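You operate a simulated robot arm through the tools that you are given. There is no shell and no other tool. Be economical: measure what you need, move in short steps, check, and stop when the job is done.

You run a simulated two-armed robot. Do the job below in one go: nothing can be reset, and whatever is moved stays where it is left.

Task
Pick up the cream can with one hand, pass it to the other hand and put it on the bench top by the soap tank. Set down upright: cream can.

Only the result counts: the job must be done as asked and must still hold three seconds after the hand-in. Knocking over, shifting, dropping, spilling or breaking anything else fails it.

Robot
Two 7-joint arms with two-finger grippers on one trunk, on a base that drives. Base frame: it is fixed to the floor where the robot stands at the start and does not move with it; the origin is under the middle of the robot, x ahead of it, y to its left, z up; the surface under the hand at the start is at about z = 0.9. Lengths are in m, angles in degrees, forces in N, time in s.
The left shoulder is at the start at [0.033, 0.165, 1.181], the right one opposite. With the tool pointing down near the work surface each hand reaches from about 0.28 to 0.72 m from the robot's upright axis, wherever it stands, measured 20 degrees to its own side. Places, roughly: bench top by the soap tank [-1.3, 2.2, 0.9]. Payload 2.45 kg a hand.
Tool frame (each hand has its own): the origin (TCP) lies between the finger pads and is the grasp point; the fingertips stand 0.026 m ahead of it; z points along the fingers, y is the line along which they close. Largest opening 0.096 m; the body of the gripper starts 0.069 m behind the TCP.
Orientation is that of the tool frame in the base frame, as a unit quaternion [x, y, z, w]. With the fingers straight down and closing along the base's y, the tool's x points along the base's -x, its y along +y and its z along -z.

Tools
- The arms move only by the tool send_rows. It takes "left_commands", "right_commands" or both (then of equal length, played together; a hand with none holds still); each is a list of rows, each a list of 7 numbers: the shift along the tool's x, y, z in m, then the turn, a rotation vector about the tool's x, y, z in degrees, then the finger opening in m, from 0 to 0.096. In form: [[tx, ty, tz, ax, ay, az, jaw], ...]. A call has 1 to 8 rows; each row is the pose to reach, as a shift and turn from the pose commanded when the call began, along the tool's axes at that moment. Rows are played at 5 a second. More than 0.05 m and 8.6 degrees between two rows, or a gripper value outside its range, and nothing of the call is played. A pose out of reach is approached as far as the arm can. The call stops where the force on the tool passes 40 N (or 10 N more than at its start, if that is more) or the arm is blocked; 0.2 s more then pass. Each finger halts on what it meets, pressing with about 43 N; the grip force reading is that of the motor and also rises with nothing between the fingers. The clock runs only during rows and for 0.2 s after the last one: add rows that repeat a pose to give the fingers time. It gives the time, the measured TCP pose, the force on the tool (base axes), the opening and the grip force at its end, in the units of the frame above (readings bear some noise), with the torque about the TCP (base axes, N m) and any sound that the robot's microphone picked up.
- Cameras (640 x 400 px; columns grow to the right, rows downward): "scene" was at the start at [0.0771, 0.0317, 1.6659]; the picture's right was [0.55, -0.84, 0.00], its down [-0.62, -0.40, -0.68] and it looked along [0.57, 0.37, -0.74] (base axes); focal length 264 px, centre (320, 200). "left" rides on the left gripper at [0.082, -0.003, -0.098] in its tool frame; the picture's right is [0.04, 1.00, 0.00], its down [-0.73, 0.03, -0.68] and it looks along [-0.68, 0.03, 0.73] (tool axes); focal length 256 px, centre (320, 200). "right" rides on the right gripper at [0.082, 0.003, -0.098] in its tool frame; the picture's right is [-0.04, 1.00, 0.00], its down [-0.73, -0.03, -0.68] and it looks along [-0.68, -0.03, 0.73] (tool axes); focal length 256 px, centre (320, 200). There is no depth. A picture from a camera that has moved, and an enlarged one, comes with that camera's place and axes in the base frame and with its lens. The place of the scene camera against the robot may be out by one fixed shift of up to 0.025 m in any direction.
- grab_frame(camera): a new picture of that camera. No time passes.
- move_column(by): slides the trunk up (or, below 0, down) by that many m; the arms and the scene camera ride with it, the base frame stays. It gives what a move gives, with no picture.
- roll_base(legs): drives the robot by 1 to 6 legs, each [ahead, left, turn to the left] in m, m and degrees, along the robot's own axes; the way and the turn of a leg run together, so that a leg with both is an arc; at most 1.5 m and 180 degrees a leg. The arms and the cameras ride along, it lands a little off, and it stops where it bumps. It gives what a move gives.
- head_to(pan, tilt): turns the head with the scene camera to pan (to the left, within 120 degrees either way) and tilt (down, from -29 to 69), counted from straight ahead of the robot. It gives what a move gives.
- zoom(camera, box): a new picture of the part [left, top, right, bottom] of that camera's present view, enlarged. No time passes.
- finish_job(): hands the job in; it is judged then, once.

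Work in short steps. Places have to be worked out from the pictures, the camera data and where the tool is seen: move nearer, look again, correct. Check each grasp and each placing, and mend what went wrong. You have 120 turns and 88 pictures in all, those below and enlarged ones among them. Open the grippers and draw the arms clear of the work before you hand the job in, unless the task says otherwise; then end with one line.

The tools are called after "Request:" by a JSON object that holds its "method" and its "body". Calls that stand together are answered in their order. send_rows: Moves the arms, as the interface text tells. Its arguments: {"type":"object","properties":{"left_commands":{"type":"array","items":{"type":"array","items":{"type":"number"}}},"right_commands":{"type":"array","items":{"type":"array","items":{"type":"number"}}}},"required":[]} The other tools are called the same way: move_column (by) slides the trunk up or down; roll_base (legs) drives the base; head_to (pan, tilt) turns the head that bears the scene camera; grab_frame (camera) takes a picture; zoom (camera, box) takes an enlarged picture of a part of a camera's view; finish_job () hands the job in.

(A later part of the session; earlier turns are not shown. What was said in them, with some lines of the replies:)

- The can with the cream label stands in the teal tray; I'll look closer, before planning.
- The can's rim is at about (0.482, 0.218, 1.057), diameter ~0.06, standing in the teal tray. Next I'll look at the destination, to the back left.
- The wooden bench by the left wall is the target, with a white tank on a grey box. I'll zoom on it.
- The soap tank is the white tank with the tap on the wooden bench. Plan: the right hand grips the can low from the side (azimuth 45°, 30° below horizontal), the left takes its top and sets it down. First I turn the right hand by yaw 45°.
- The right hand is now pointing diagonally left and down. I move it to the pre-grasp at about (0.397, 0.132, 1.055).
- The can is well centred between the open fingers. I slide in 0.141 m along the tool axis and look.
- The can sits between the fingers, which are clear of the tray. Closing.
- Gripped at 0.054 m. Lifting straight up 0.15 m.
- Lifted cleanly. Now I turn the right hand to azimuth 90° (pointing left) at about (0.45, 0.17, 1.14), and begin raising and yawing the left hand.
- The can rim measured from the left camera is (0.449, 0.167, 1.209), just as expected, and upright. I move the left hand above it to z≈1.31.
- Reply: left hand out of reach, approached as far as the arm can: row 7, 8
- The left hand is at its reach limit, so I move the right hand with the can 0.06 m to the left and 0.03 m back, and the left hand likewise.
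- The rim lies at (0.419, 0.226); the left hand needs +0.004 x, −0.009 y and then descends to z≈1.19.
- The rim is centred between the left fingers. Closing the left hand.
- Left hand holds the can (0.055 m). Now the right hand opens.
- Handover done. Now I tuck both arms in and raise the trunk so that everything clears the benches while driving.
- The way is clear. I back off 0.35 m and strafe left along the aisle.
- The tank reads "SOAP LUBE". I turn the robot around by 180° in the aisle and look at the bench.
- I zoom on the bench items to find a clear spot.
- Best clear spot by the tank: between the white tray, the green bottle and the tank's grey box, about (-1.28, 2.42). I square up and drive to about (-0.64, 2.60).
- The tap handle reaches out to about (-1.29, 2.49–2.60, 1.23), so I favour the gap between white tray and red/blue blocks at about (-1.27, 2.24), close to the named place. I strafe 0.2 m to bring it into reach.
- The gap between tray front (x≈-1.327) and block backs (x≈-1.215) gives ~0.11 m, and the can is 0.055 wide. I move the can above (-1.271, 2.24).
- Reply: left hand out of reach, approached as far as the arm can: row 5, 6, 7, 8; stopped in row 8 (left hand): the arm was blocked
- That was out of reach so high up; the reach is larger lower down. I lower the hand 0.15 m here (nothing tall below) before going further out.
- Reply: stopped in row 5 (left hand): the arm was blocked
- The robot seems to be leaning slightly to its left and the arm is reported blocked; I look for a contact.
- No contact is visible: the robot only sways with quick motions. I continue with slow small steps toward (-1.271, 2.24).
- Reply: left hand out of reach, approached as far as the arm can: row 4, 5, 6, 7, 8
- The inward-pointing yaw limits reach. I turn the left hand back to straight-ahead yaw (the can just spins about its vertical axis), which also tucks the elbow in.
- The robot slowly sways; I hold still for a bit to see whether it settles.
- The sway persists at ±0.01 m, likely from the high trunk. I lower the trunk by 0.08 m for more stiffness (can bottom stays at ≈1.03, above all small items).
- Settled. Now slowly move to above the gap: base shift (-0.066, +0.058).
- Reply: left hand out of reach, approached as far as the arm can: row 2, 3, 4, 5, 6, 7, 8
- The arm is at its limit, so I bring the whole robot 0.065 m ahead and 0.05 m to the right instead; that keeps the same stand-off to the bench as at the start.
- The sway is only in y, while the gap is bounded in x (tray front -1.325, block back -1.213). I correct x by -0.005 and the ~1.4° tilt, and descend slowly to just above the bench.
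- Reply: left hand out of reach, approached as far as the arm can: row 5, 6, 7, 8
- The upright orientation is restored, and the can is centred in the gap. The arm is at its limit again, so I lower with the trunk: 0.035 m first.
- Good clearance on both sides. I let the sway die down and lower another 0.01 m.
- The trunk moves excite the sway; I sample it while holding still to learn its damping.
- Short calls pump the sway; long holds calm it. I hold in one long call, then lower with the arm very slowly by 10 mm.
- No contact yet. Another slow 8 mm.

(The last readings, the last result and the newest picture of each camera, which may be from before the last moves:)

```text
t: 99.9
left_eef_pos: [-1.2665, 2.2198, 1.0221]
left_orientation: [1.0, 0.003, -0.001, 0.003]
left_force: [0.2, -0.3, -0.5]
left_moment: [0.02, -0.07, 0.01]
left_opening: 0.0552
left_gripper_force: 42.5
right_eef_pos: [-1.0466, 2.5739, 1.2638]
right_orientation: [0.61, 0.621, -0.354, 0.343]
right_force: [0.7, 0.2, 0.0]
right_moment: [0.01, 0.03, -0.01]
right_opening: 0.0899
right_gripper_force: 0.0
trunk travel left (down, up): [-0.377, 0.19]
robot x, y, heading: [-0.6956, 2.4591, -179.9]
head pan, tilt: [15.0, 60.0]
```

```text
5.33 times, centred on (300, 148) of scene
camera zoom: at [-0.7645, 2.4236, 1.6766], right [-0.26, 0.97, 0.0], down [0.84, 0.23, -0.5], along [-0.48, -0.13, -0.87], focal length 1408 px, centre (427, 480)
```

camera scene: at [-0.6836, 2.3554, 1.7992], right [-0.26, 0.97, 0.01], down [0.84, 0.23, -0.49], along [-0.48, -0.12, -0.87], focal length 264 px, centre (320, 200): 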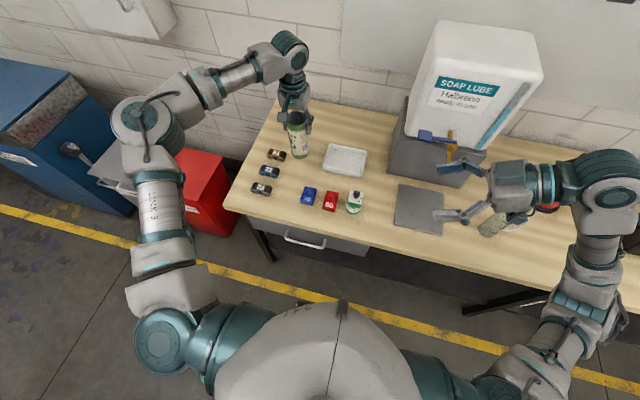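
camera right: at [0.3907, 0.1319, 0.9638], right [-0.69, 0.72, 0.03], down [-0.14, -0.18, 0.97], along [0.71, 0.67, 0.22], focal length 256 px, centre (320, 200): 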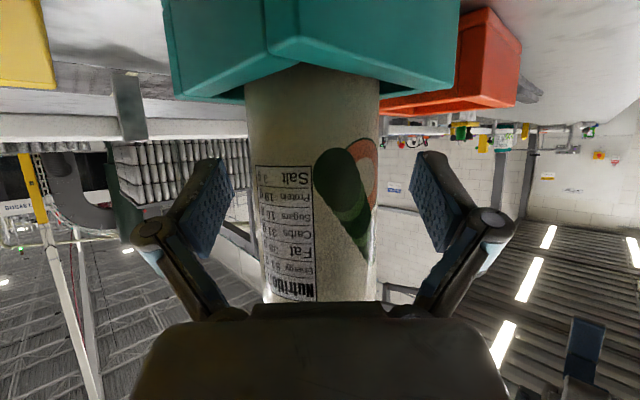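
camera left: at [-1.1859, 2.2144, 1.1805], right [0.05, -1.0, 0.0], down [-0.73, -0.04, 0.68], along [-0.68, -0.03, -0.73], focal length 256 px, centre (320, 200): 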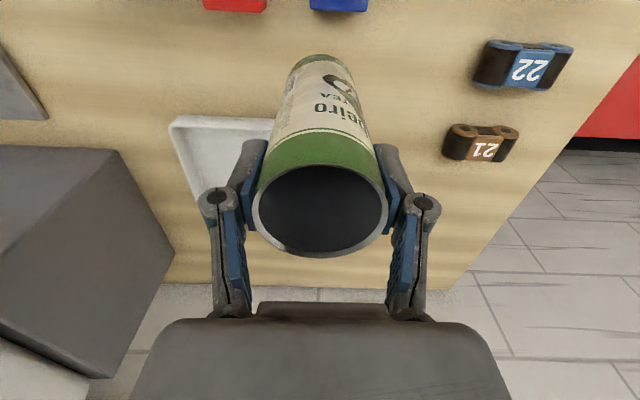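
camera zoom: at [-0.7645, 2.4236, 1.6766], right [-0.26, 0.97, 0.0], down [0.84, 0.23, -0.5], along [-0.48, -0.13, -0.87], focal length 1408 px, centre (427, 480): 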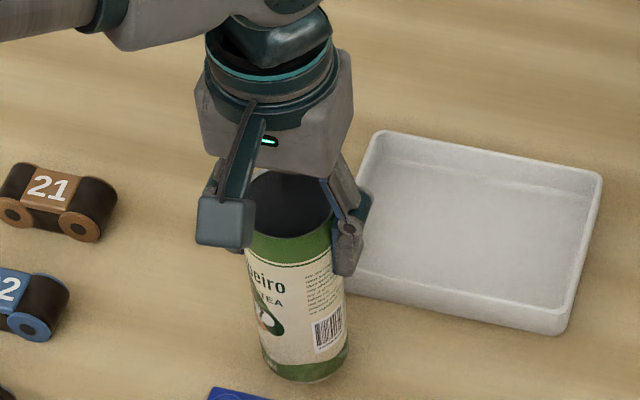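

Still no contact; another slow 8 mm.

Request:
{"method": "send_rows", "body": {"left_commands": [[0, 0, 0.001, 0, 0, 0, 0.04], [0, 0, 0.002, 0, 0, 0, 0.04], [0, 0, 0.003, 0, 0, 0, 0.04], [0, 0, 0.004, 0, 0, 0, 0.04], [0, 0, 0.005, 0, 0, 0, 0.04], [0, 0, 0.006, 0, 0, 0, 0.04], [0, 0, 0.007, 0, 0, 0, 0.04], [0, 0, 0.008, 0, 0, 0, 0.04]]}}

Request:
{"method": "zoom", "body": {"camera": "left", "box": [240, 0, 400, 100]}}

```text
t: 101.7
left_eef_pos: [-1.2665, 2.22, 1.0158]
left_orientation: [1.0, 0.003, -0.001, 0.002]
left_force: [0.2, -0.1, -0.3]
left_moment: [0.04, 0.02, -0.01]
left_opening: 0.0553
left_gripper_force: 43.5
right_eef_pos: [-1.046, 2.573, 1.2648]
right_orientation: [0.61, 0.62, -0.354, 0.343]
right_force: [-0.1, -0.4, 0.6]
right_moment: [-0.01, -0.02, -0.03]
right_opening: 0.09
right_gripper_force: 0.0
trunk travel left (down, up): [-0.377, 0.19]
robot x, y, heading: [-0.6953, 2.4592, -179.9]
head pan, tilt: [15.0, 60.0]
```

```text
4.00 times, centred on (320, 50) of left
camera zoom: at [-1.1852, 2.2241, 1.1144], right [0.05, -1.0, 0.01], down [-0.73, -0.03, 0.68], along [-0.68, -0.04, -0.73], focal length 1024 px, centre (320, 800)
```

zoom: 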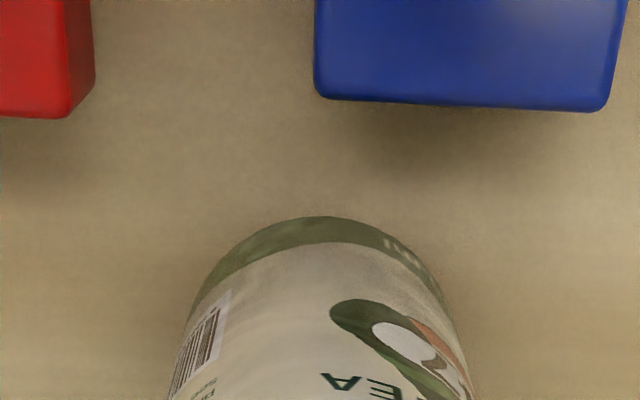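

No force yet; a slow 10 mm more.

Request:
{"method": "send_rows", "body": {"left_commands": [[0, 0, 0.0012, 0, 0, 0, 0.04], [0, 0, 0.0025, 0, 0, 0, 0.04], [0, 0, 0.0037, 0, 0, 0, 0.04], [0, 0, 0.005, 0, 0, 0, 0.04], [0, 0, 0.0062, 0, 0, 0, 0.04], [0, 0, 0.0075, 0, 0, 0, 0.04], [0, 0, 0.0087, 0, 0, 0, 0.04], [0, 0, 0.01, 0, 0, 0, 0.04]]}}

Request:
{"method": "zoom", "body": {"camera": "left", "box": [240, 0, 400, 100]}}

```text
t: 103.5
left_eef_pos: [-1.2636, 2.2201, 1.0101]
left_orientation: [1.0, 0.004, -0.004, 0.004]
left_force: [-4.5, -1.0, 34.5]
left_moment: [-0.11, 0.04, -0.02]
left_opening: 0.0554
left_gripper_force: 43.0
right_eef_pos: [-1.0439, 2.5757, 1.2644]
right_orientation: [0.609, 0.62, -0.355, 0.344]
right_force: [-0.4, 0.3, 0.7]
right_moment: [0.02, 0.01, -0.01]
right_opening: 0.0901
right_gripper_force: 0.0
trunk travel left (down, up): [-0.377, 0.19]
robot x, y, heading: [-0.699, 2.4581, -180.0]
head pan, tilt: [15.0, 60.0]
```

```text
4.00 times, centred on (320, 50) of left
camera zoom: at [-1.182, 2.2243, 1.1086], right [0.05, -1.0, 0.0], down [-0.73, -0.03, 0.69], along [-0.69, -0.04, -0.73], focal length 1024 px, centre (320, 800)
```

zoom: 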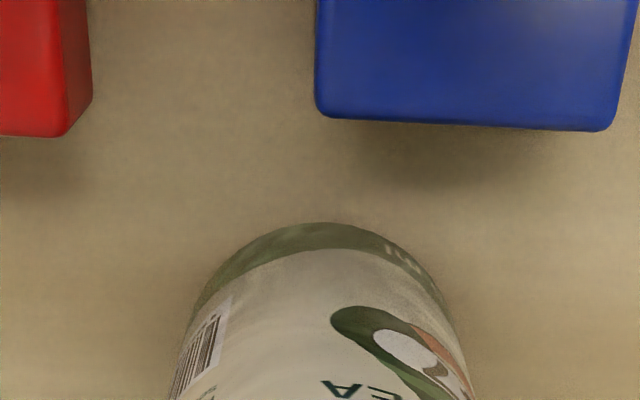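

Contact: 34 N upward at TCP z ≈ 1.010. I ease back ~4 mm to unload, then check.

Request:
{"method": "send_rows", "body": {"left_commands": [[0, 0, -0.001, 0, 0, 0, 0.04], [0, 0, -0.002, 0, 0, 0, 0.04], [0, 0, -0.003, 0, 0, 0, 0.04], [0, 0, -0.0035, 0, 0, 0, 0.04], [0, 0, -0.0035, 0, 0, 0, 0.04], [0, 0, -0.0035, 0, 0, 0, 0.04], [0, 0, -0.0035, 0, 0, 0, 0.04], [0, 0, -0.0035, 0, 0, 0, 0.04]]}}

```text
t: 105.3
left_eef_pos: [-1.2629, 2.2213, 1.0089]
left_orientation: [1.0, 0.004, -0.003, 0.001]
left_force: [-1.2, -1.6, 24.5]
left_moment: [-0.07, -0.2, 0.0]
left_opening: 0.0554
left_gripper_force: 43.0
right_eef_pos: [-1.0442, 2.5743, 1.2647]
right_orientation: [0.61, 0.62, -0.355, 0.343]
right_force: [0.5, -0.3, -0.4]
right_moment: [0.02, -0.04, -0.01]
right_opening: 0.0901
right_gripper_force: 0.0
trunk travel left (down, up): [-0.377, 0.19]
robot x, y, heading: [-0.6935, 2.4566, -180.0]
head pan, tilt: [15.0, 60.0]
```

Still 24 N; ease another 4 mm.

Request:
{"method": "send_rows", "body": {"left_commands": [[0, 0, -0.001, 0, 0, 0, 0.04], [0, 0, -0.002, 0, 0, 0, 0.04], [0, 0, -0.003, 0, 0, 0, 0.04], [0, 0, -0.004, 0, 0, 0, 0.04], [0, 0, -0.004, 0, 0, 0, 0.04], [0, 0, -0.004, 0, 0, 0, 0.04], [0, 0, -0.004, 0, 0, 0, 0.04], [0, 0, -0.004, 0, 0, 0, 0.04]]}}

```text
t: 107.1
left_eef_pos: [-1.2652, 2.2193, 1.0124]
left_orientation: [1.0, 0.004, -0.002, 0.002]
left_force: [0.3, -0.3, 0.3]
left_moment: [0.02, -0.01, 0.01]
left_opening: 0.0552
left_gripper_force: 42.6
right_eef_pos: [-1.0462, 2.5734, 1.2633]
right_orientation: [0.61, 0.621, -0.353, 0.343]
right_force: [0.7, -0.5, -0.2]
right_moment: [-0.03, -0.02, -0.03]
right_opening: 0.09
right_gripper_force: 0.1
trunk travel left (down, up): [-0.377, 0.19]
robot x, y, heading: [-0.6944, 2.4576, -179.8]
head pan, tilt: [15.0, 60.0]
```

Unloaded, perhaps 2 mm above the surface. I lower 2 mm and open the fingers gently.

Request:
{"method": "send_rows", "body": {"left_commands": [[0, 0, 0.001, 0, 0, 0, 0.04], [0, 0, 0.002, 0, 0, 0, 0.04], [0, 0, 0.002, 0, 0, 0, 0.05], [0, 0, 0.002, 0, 0, 0, 0.06], [0, 0, 0.002, 0, 0, 0, 0.07], [0, 0, 0.002, 0, 0, 0, 0.085], [0, 0, 0.002, 0, 0, 0, 0.096], [0, 0, 0.002, 0, 0, 0, 0.096]]}}

Request:
{"method": "grab_frame", "body": {"camera": "left"}}

Request:
{"method": "zoom", "body": {"camera": "scene", "box": [200, 90, 440, 240]}}

```text
t: 108.9
left_eef_pos: [-1.2661, 2.2203, 1.01]
left_orientation: [1.0, 0.003, -0.002, 0.002]
left_force: [0.2, -0.3, 0.5]
left_moment: [0.0, 0.0, 0.02]
left_opening: 0.0957
left_gripper_force: 0.1
right_eef_pos: [-1.0467, 2.5747, 1.263]
right_orientation: [0.61, 0.621, -0.354, 0.343]
right_force: [0.3, 0.7, -0.6]
right_moment: [0.02, -0.02, 0.02]
right_opening: 0.0899
right_gripper_force: 0.1
trunk travel left (down, up): [-0.377, 0.19]
robot x, y, heading: [-0.6944, 2.4587, -179.9]
head pan, tilt: [15.0, 60.0]
```

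```text
35 pictures are left
camera left: at [-1.184, 2.2239, 1.1094], right [0.05, -1.0, 0.0], down [-0.73, -0.03, 0.68], along [-0.68, -0.04, -0.73], focal length 256 px, centre (320, 200)
```

left: 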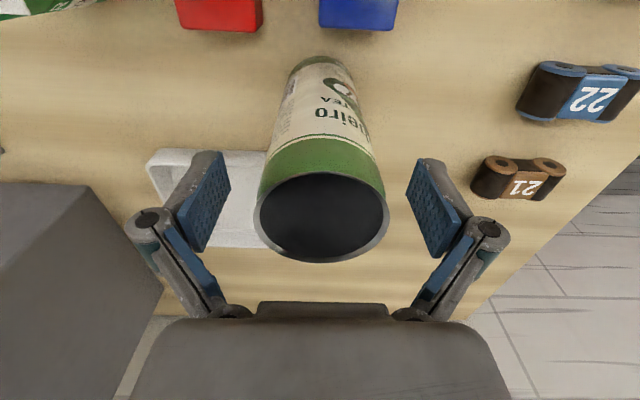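

```text
2.67 times, centred on (320, 165) of scene
camera zoom: at [-0.7644, 2.4236, 1.6766], right [-0.26, 0.97, 0.0], down [0.84, 0.23, -0.5], along [-0.48, -0.13, -0.87], focal length 704 px, centre (320, 293)
```

zoom: 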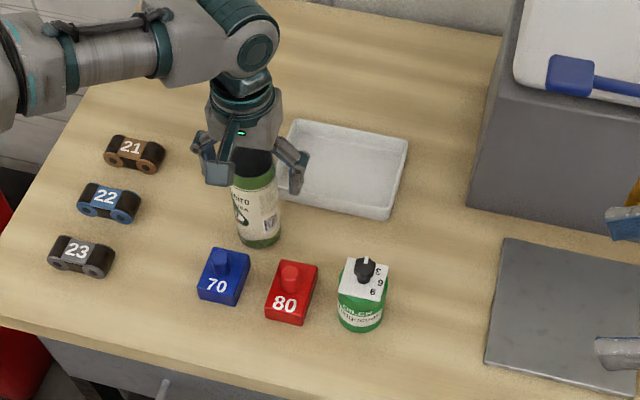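

The can stands upright and free between the open fingers. I raise the hand slowly straight up.

Request:
{"method": "send_rows", "body": {"left_commands": [[0, 0, -0.004, 0, 0, 0, 0.096], [0, 0, -0.012, 0, 0, 0, 0.096], [0, 0, -0.022, 0, 0, 0, 0.096], [0, 0, -0.034, 0, 0, 0, 0.096], [0, 0, -0.048, 0, 0, 0, 0.096], [0, 0, -0.064, 0, 0, 0, 0.096], [0, 0, -0.08, 0, 0, 0, 0.096], [0, 0, -0.095, 0, 0, 0, 0.096]]}}

Request:
{"method": "grab_frame", "body": {"camera": "left"}}

```text
t: 110.7
left_eef_pos: [-1.2663, 2.2207, 1.1066]
left_orientation: [1.0, 0.005, -0.001, 0.003]
left_force: [-0.2, -0.4, -0.5]
left_moment: [-0.03, -0.01, -0.01]
left_opening: 0.0961
left_gripper_force: 0.1
right_eef_pos: [-1.0452, 2.5738, 1.2636]
right_orientation: [0.61, 0.62, -0.354, 0.343]
right_force: [-0.7, 0.1, 0.2]
right_moment: [0.04, 0.0, 0.01]
right_opening: 0.0901
right_gripper_force: 0.0
trunk travel left (down, up): [-0.377, 0.19]
robot x, y, heading: [-0.6944, 2.4562, -179.7]
head pan, tilt: [15.0, 60.0]
```

```text
33 pictures are left
camera left: at [-1.1848, 2.2241, 1.2058], right [0.05, -1.0, 0.01], down [-0.73, -0.03, 0.68], along [-0.68, -0.04, -0.73], focal length 256 px, centre (320, 200)
```

left: 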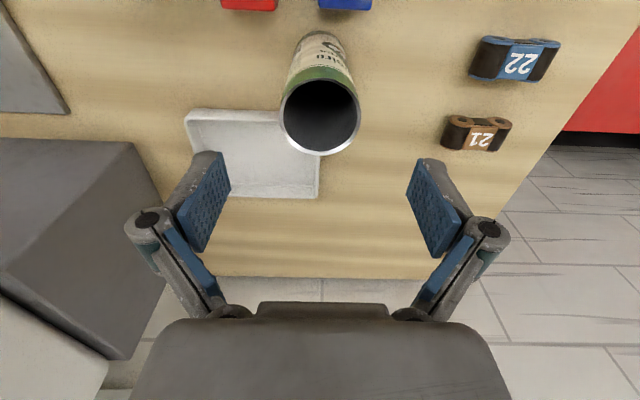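

The can stands free. I raise further while drawing back toward the robot, then back the robot off.

Request:
{"method": "send_rows", "body": {"left_commands": [[0, 0, -0.015, 0, 0, 0, 0.096], [0, 0, -0.03, 0, 0, 0, 0.096], [0, 0, -0.05, 0, 0, 0, 0.096], [0.01, 0, -0.07, 0, 0, 0, 0.096], [0.03, 0, -0.09, 0, 0, 0, 0.096], [0.05, 0, -0.1, 0, 0, 0, 0.096], [0.07, 0, -0.11, 0, 0, 0, 0.096], [0.09, 0, -0.12, 0, 0, 0, 0.096]]}}

Request:
{"method": "roll_base", "body": {"legs": [[-0.2, 0, 0]]}}

Request:
{"method": "head_to", "body": {"pan": 15, "tilt": 45}}

Request:
{"method": "zoom", "body": {"camera": "scene", "box": [160, 80, 480, 280]}}

```text
t: 112.5
left_eef_pos: [-1.1735, 2.2229, 1.2264]
left_orientation: [1.0, 0.004, -0.001, 0.002]
left_force: [0.3, 0.0, -0.1]
left_moment: [0.01, -0.01, 0.02]
left_opening: 0.0958
left_gripper_force: 0.1
right_eef_pos: [-1.0444, 2.574, 1.2638]
right_orientation: [0.61, 0.621, -0.354, 0.342]
right_force: [0.9, -0.6, 0.4]
right_moment: [-0.01, -0.01, -0.04]
right_opening: 0.0901
right_gripper_force: 0.0
trunk travel left (down, up): [-0.377, 0.19]
robot x, y, heading: [-0.695, 2.4567, -179.7]
head pan, tilt: [15.0, 60.0]
```

```text
t: 114.0
left_eef_pos: [-0.9808, 2.2242, 1.2234]
left_orientation: [1.0, 0.002, 0.0, 0.003]
left_force: [1.1, 0.2, 0.6]
left_moment: [-0.02, -0.05, -0.01]
left_opening: 0.096
left_gripper_force: 0.0
right_eef_pos: [-0.8486, 2.5754, 1.2632]
right_orientation: [0.612, 0.618, -0.354, 0.344]
right_force: [-0.2, -0.4, 0.5]
right_moment: [-0.01, -0.01, 0.01]
right_opening: 0.0901
right_gripper_force: 0.1
trunk travel left (down, up): [-0.377, 0.19]
robot x, y, heading: [-0.4944, 2.4581, 180.3]
head pan, tilt: [15.0, 60.0]
```

```text
t: 114.8
left_eef_pos: [-0.973, 2.2243, 1.228]
left_orientation: [1.0, 0.002, -0.003, 0.003]
left_force: [0.7, 0.8, -0.2]
left_moment: [-0.01, 0.02, -0.02]
left_opening: 0.0961
left_gripper_force: 0.0
right_eef_pos: [-0.8417, 2.575, 1.2662]
right_orientation: [0.61, 0.62, -0.355, 0.341]
right_force: [0.5, -1.0, -0.5]
right_moment: [0.02, 0.03, 0.01]
right_opening: 0.0904
right_gripper_force: 0.0
trunk travel left (down, up): [-0.377, 0.19]
robot x, y, heading: [-0.4947, 2.4622, 179.8]
head pan, tilt: [15.0, 45.0]
```

```text
2.00 times, centred on (320, 180) of scene
camera zoom: at [-0.5781, 2.4202, 1.6961], right [-0.26, 0.97, 0.0], down [0.69, 0.18, -0.7], along [-0.68, -0.18, -0.71], focal length 528 px, centre (320, 240)
```

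zoom: 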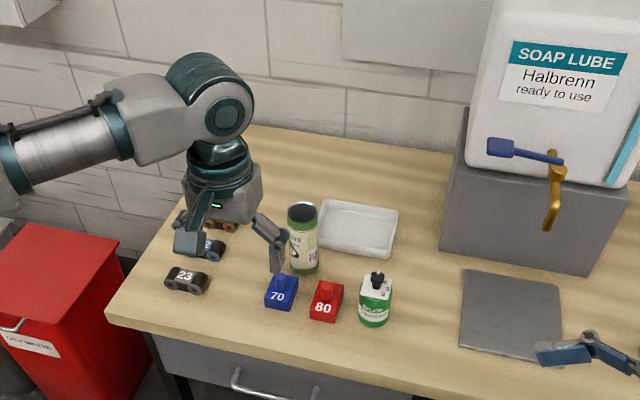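

The can stands upright on the bench by the soap tank, nothing else was moved, and both hands are open and clear. I'm handing in the job.

Request:
{"method": "finish_job", "body": {}}

```text
The job is handed in.
```

The cream can was passed from the right hand to the left. It now stands upright on the bench top by the soap tank, between the white tray and the 70 and 80 blocks. Nothing else appears moved in the pictures, and both hands are open and clear.
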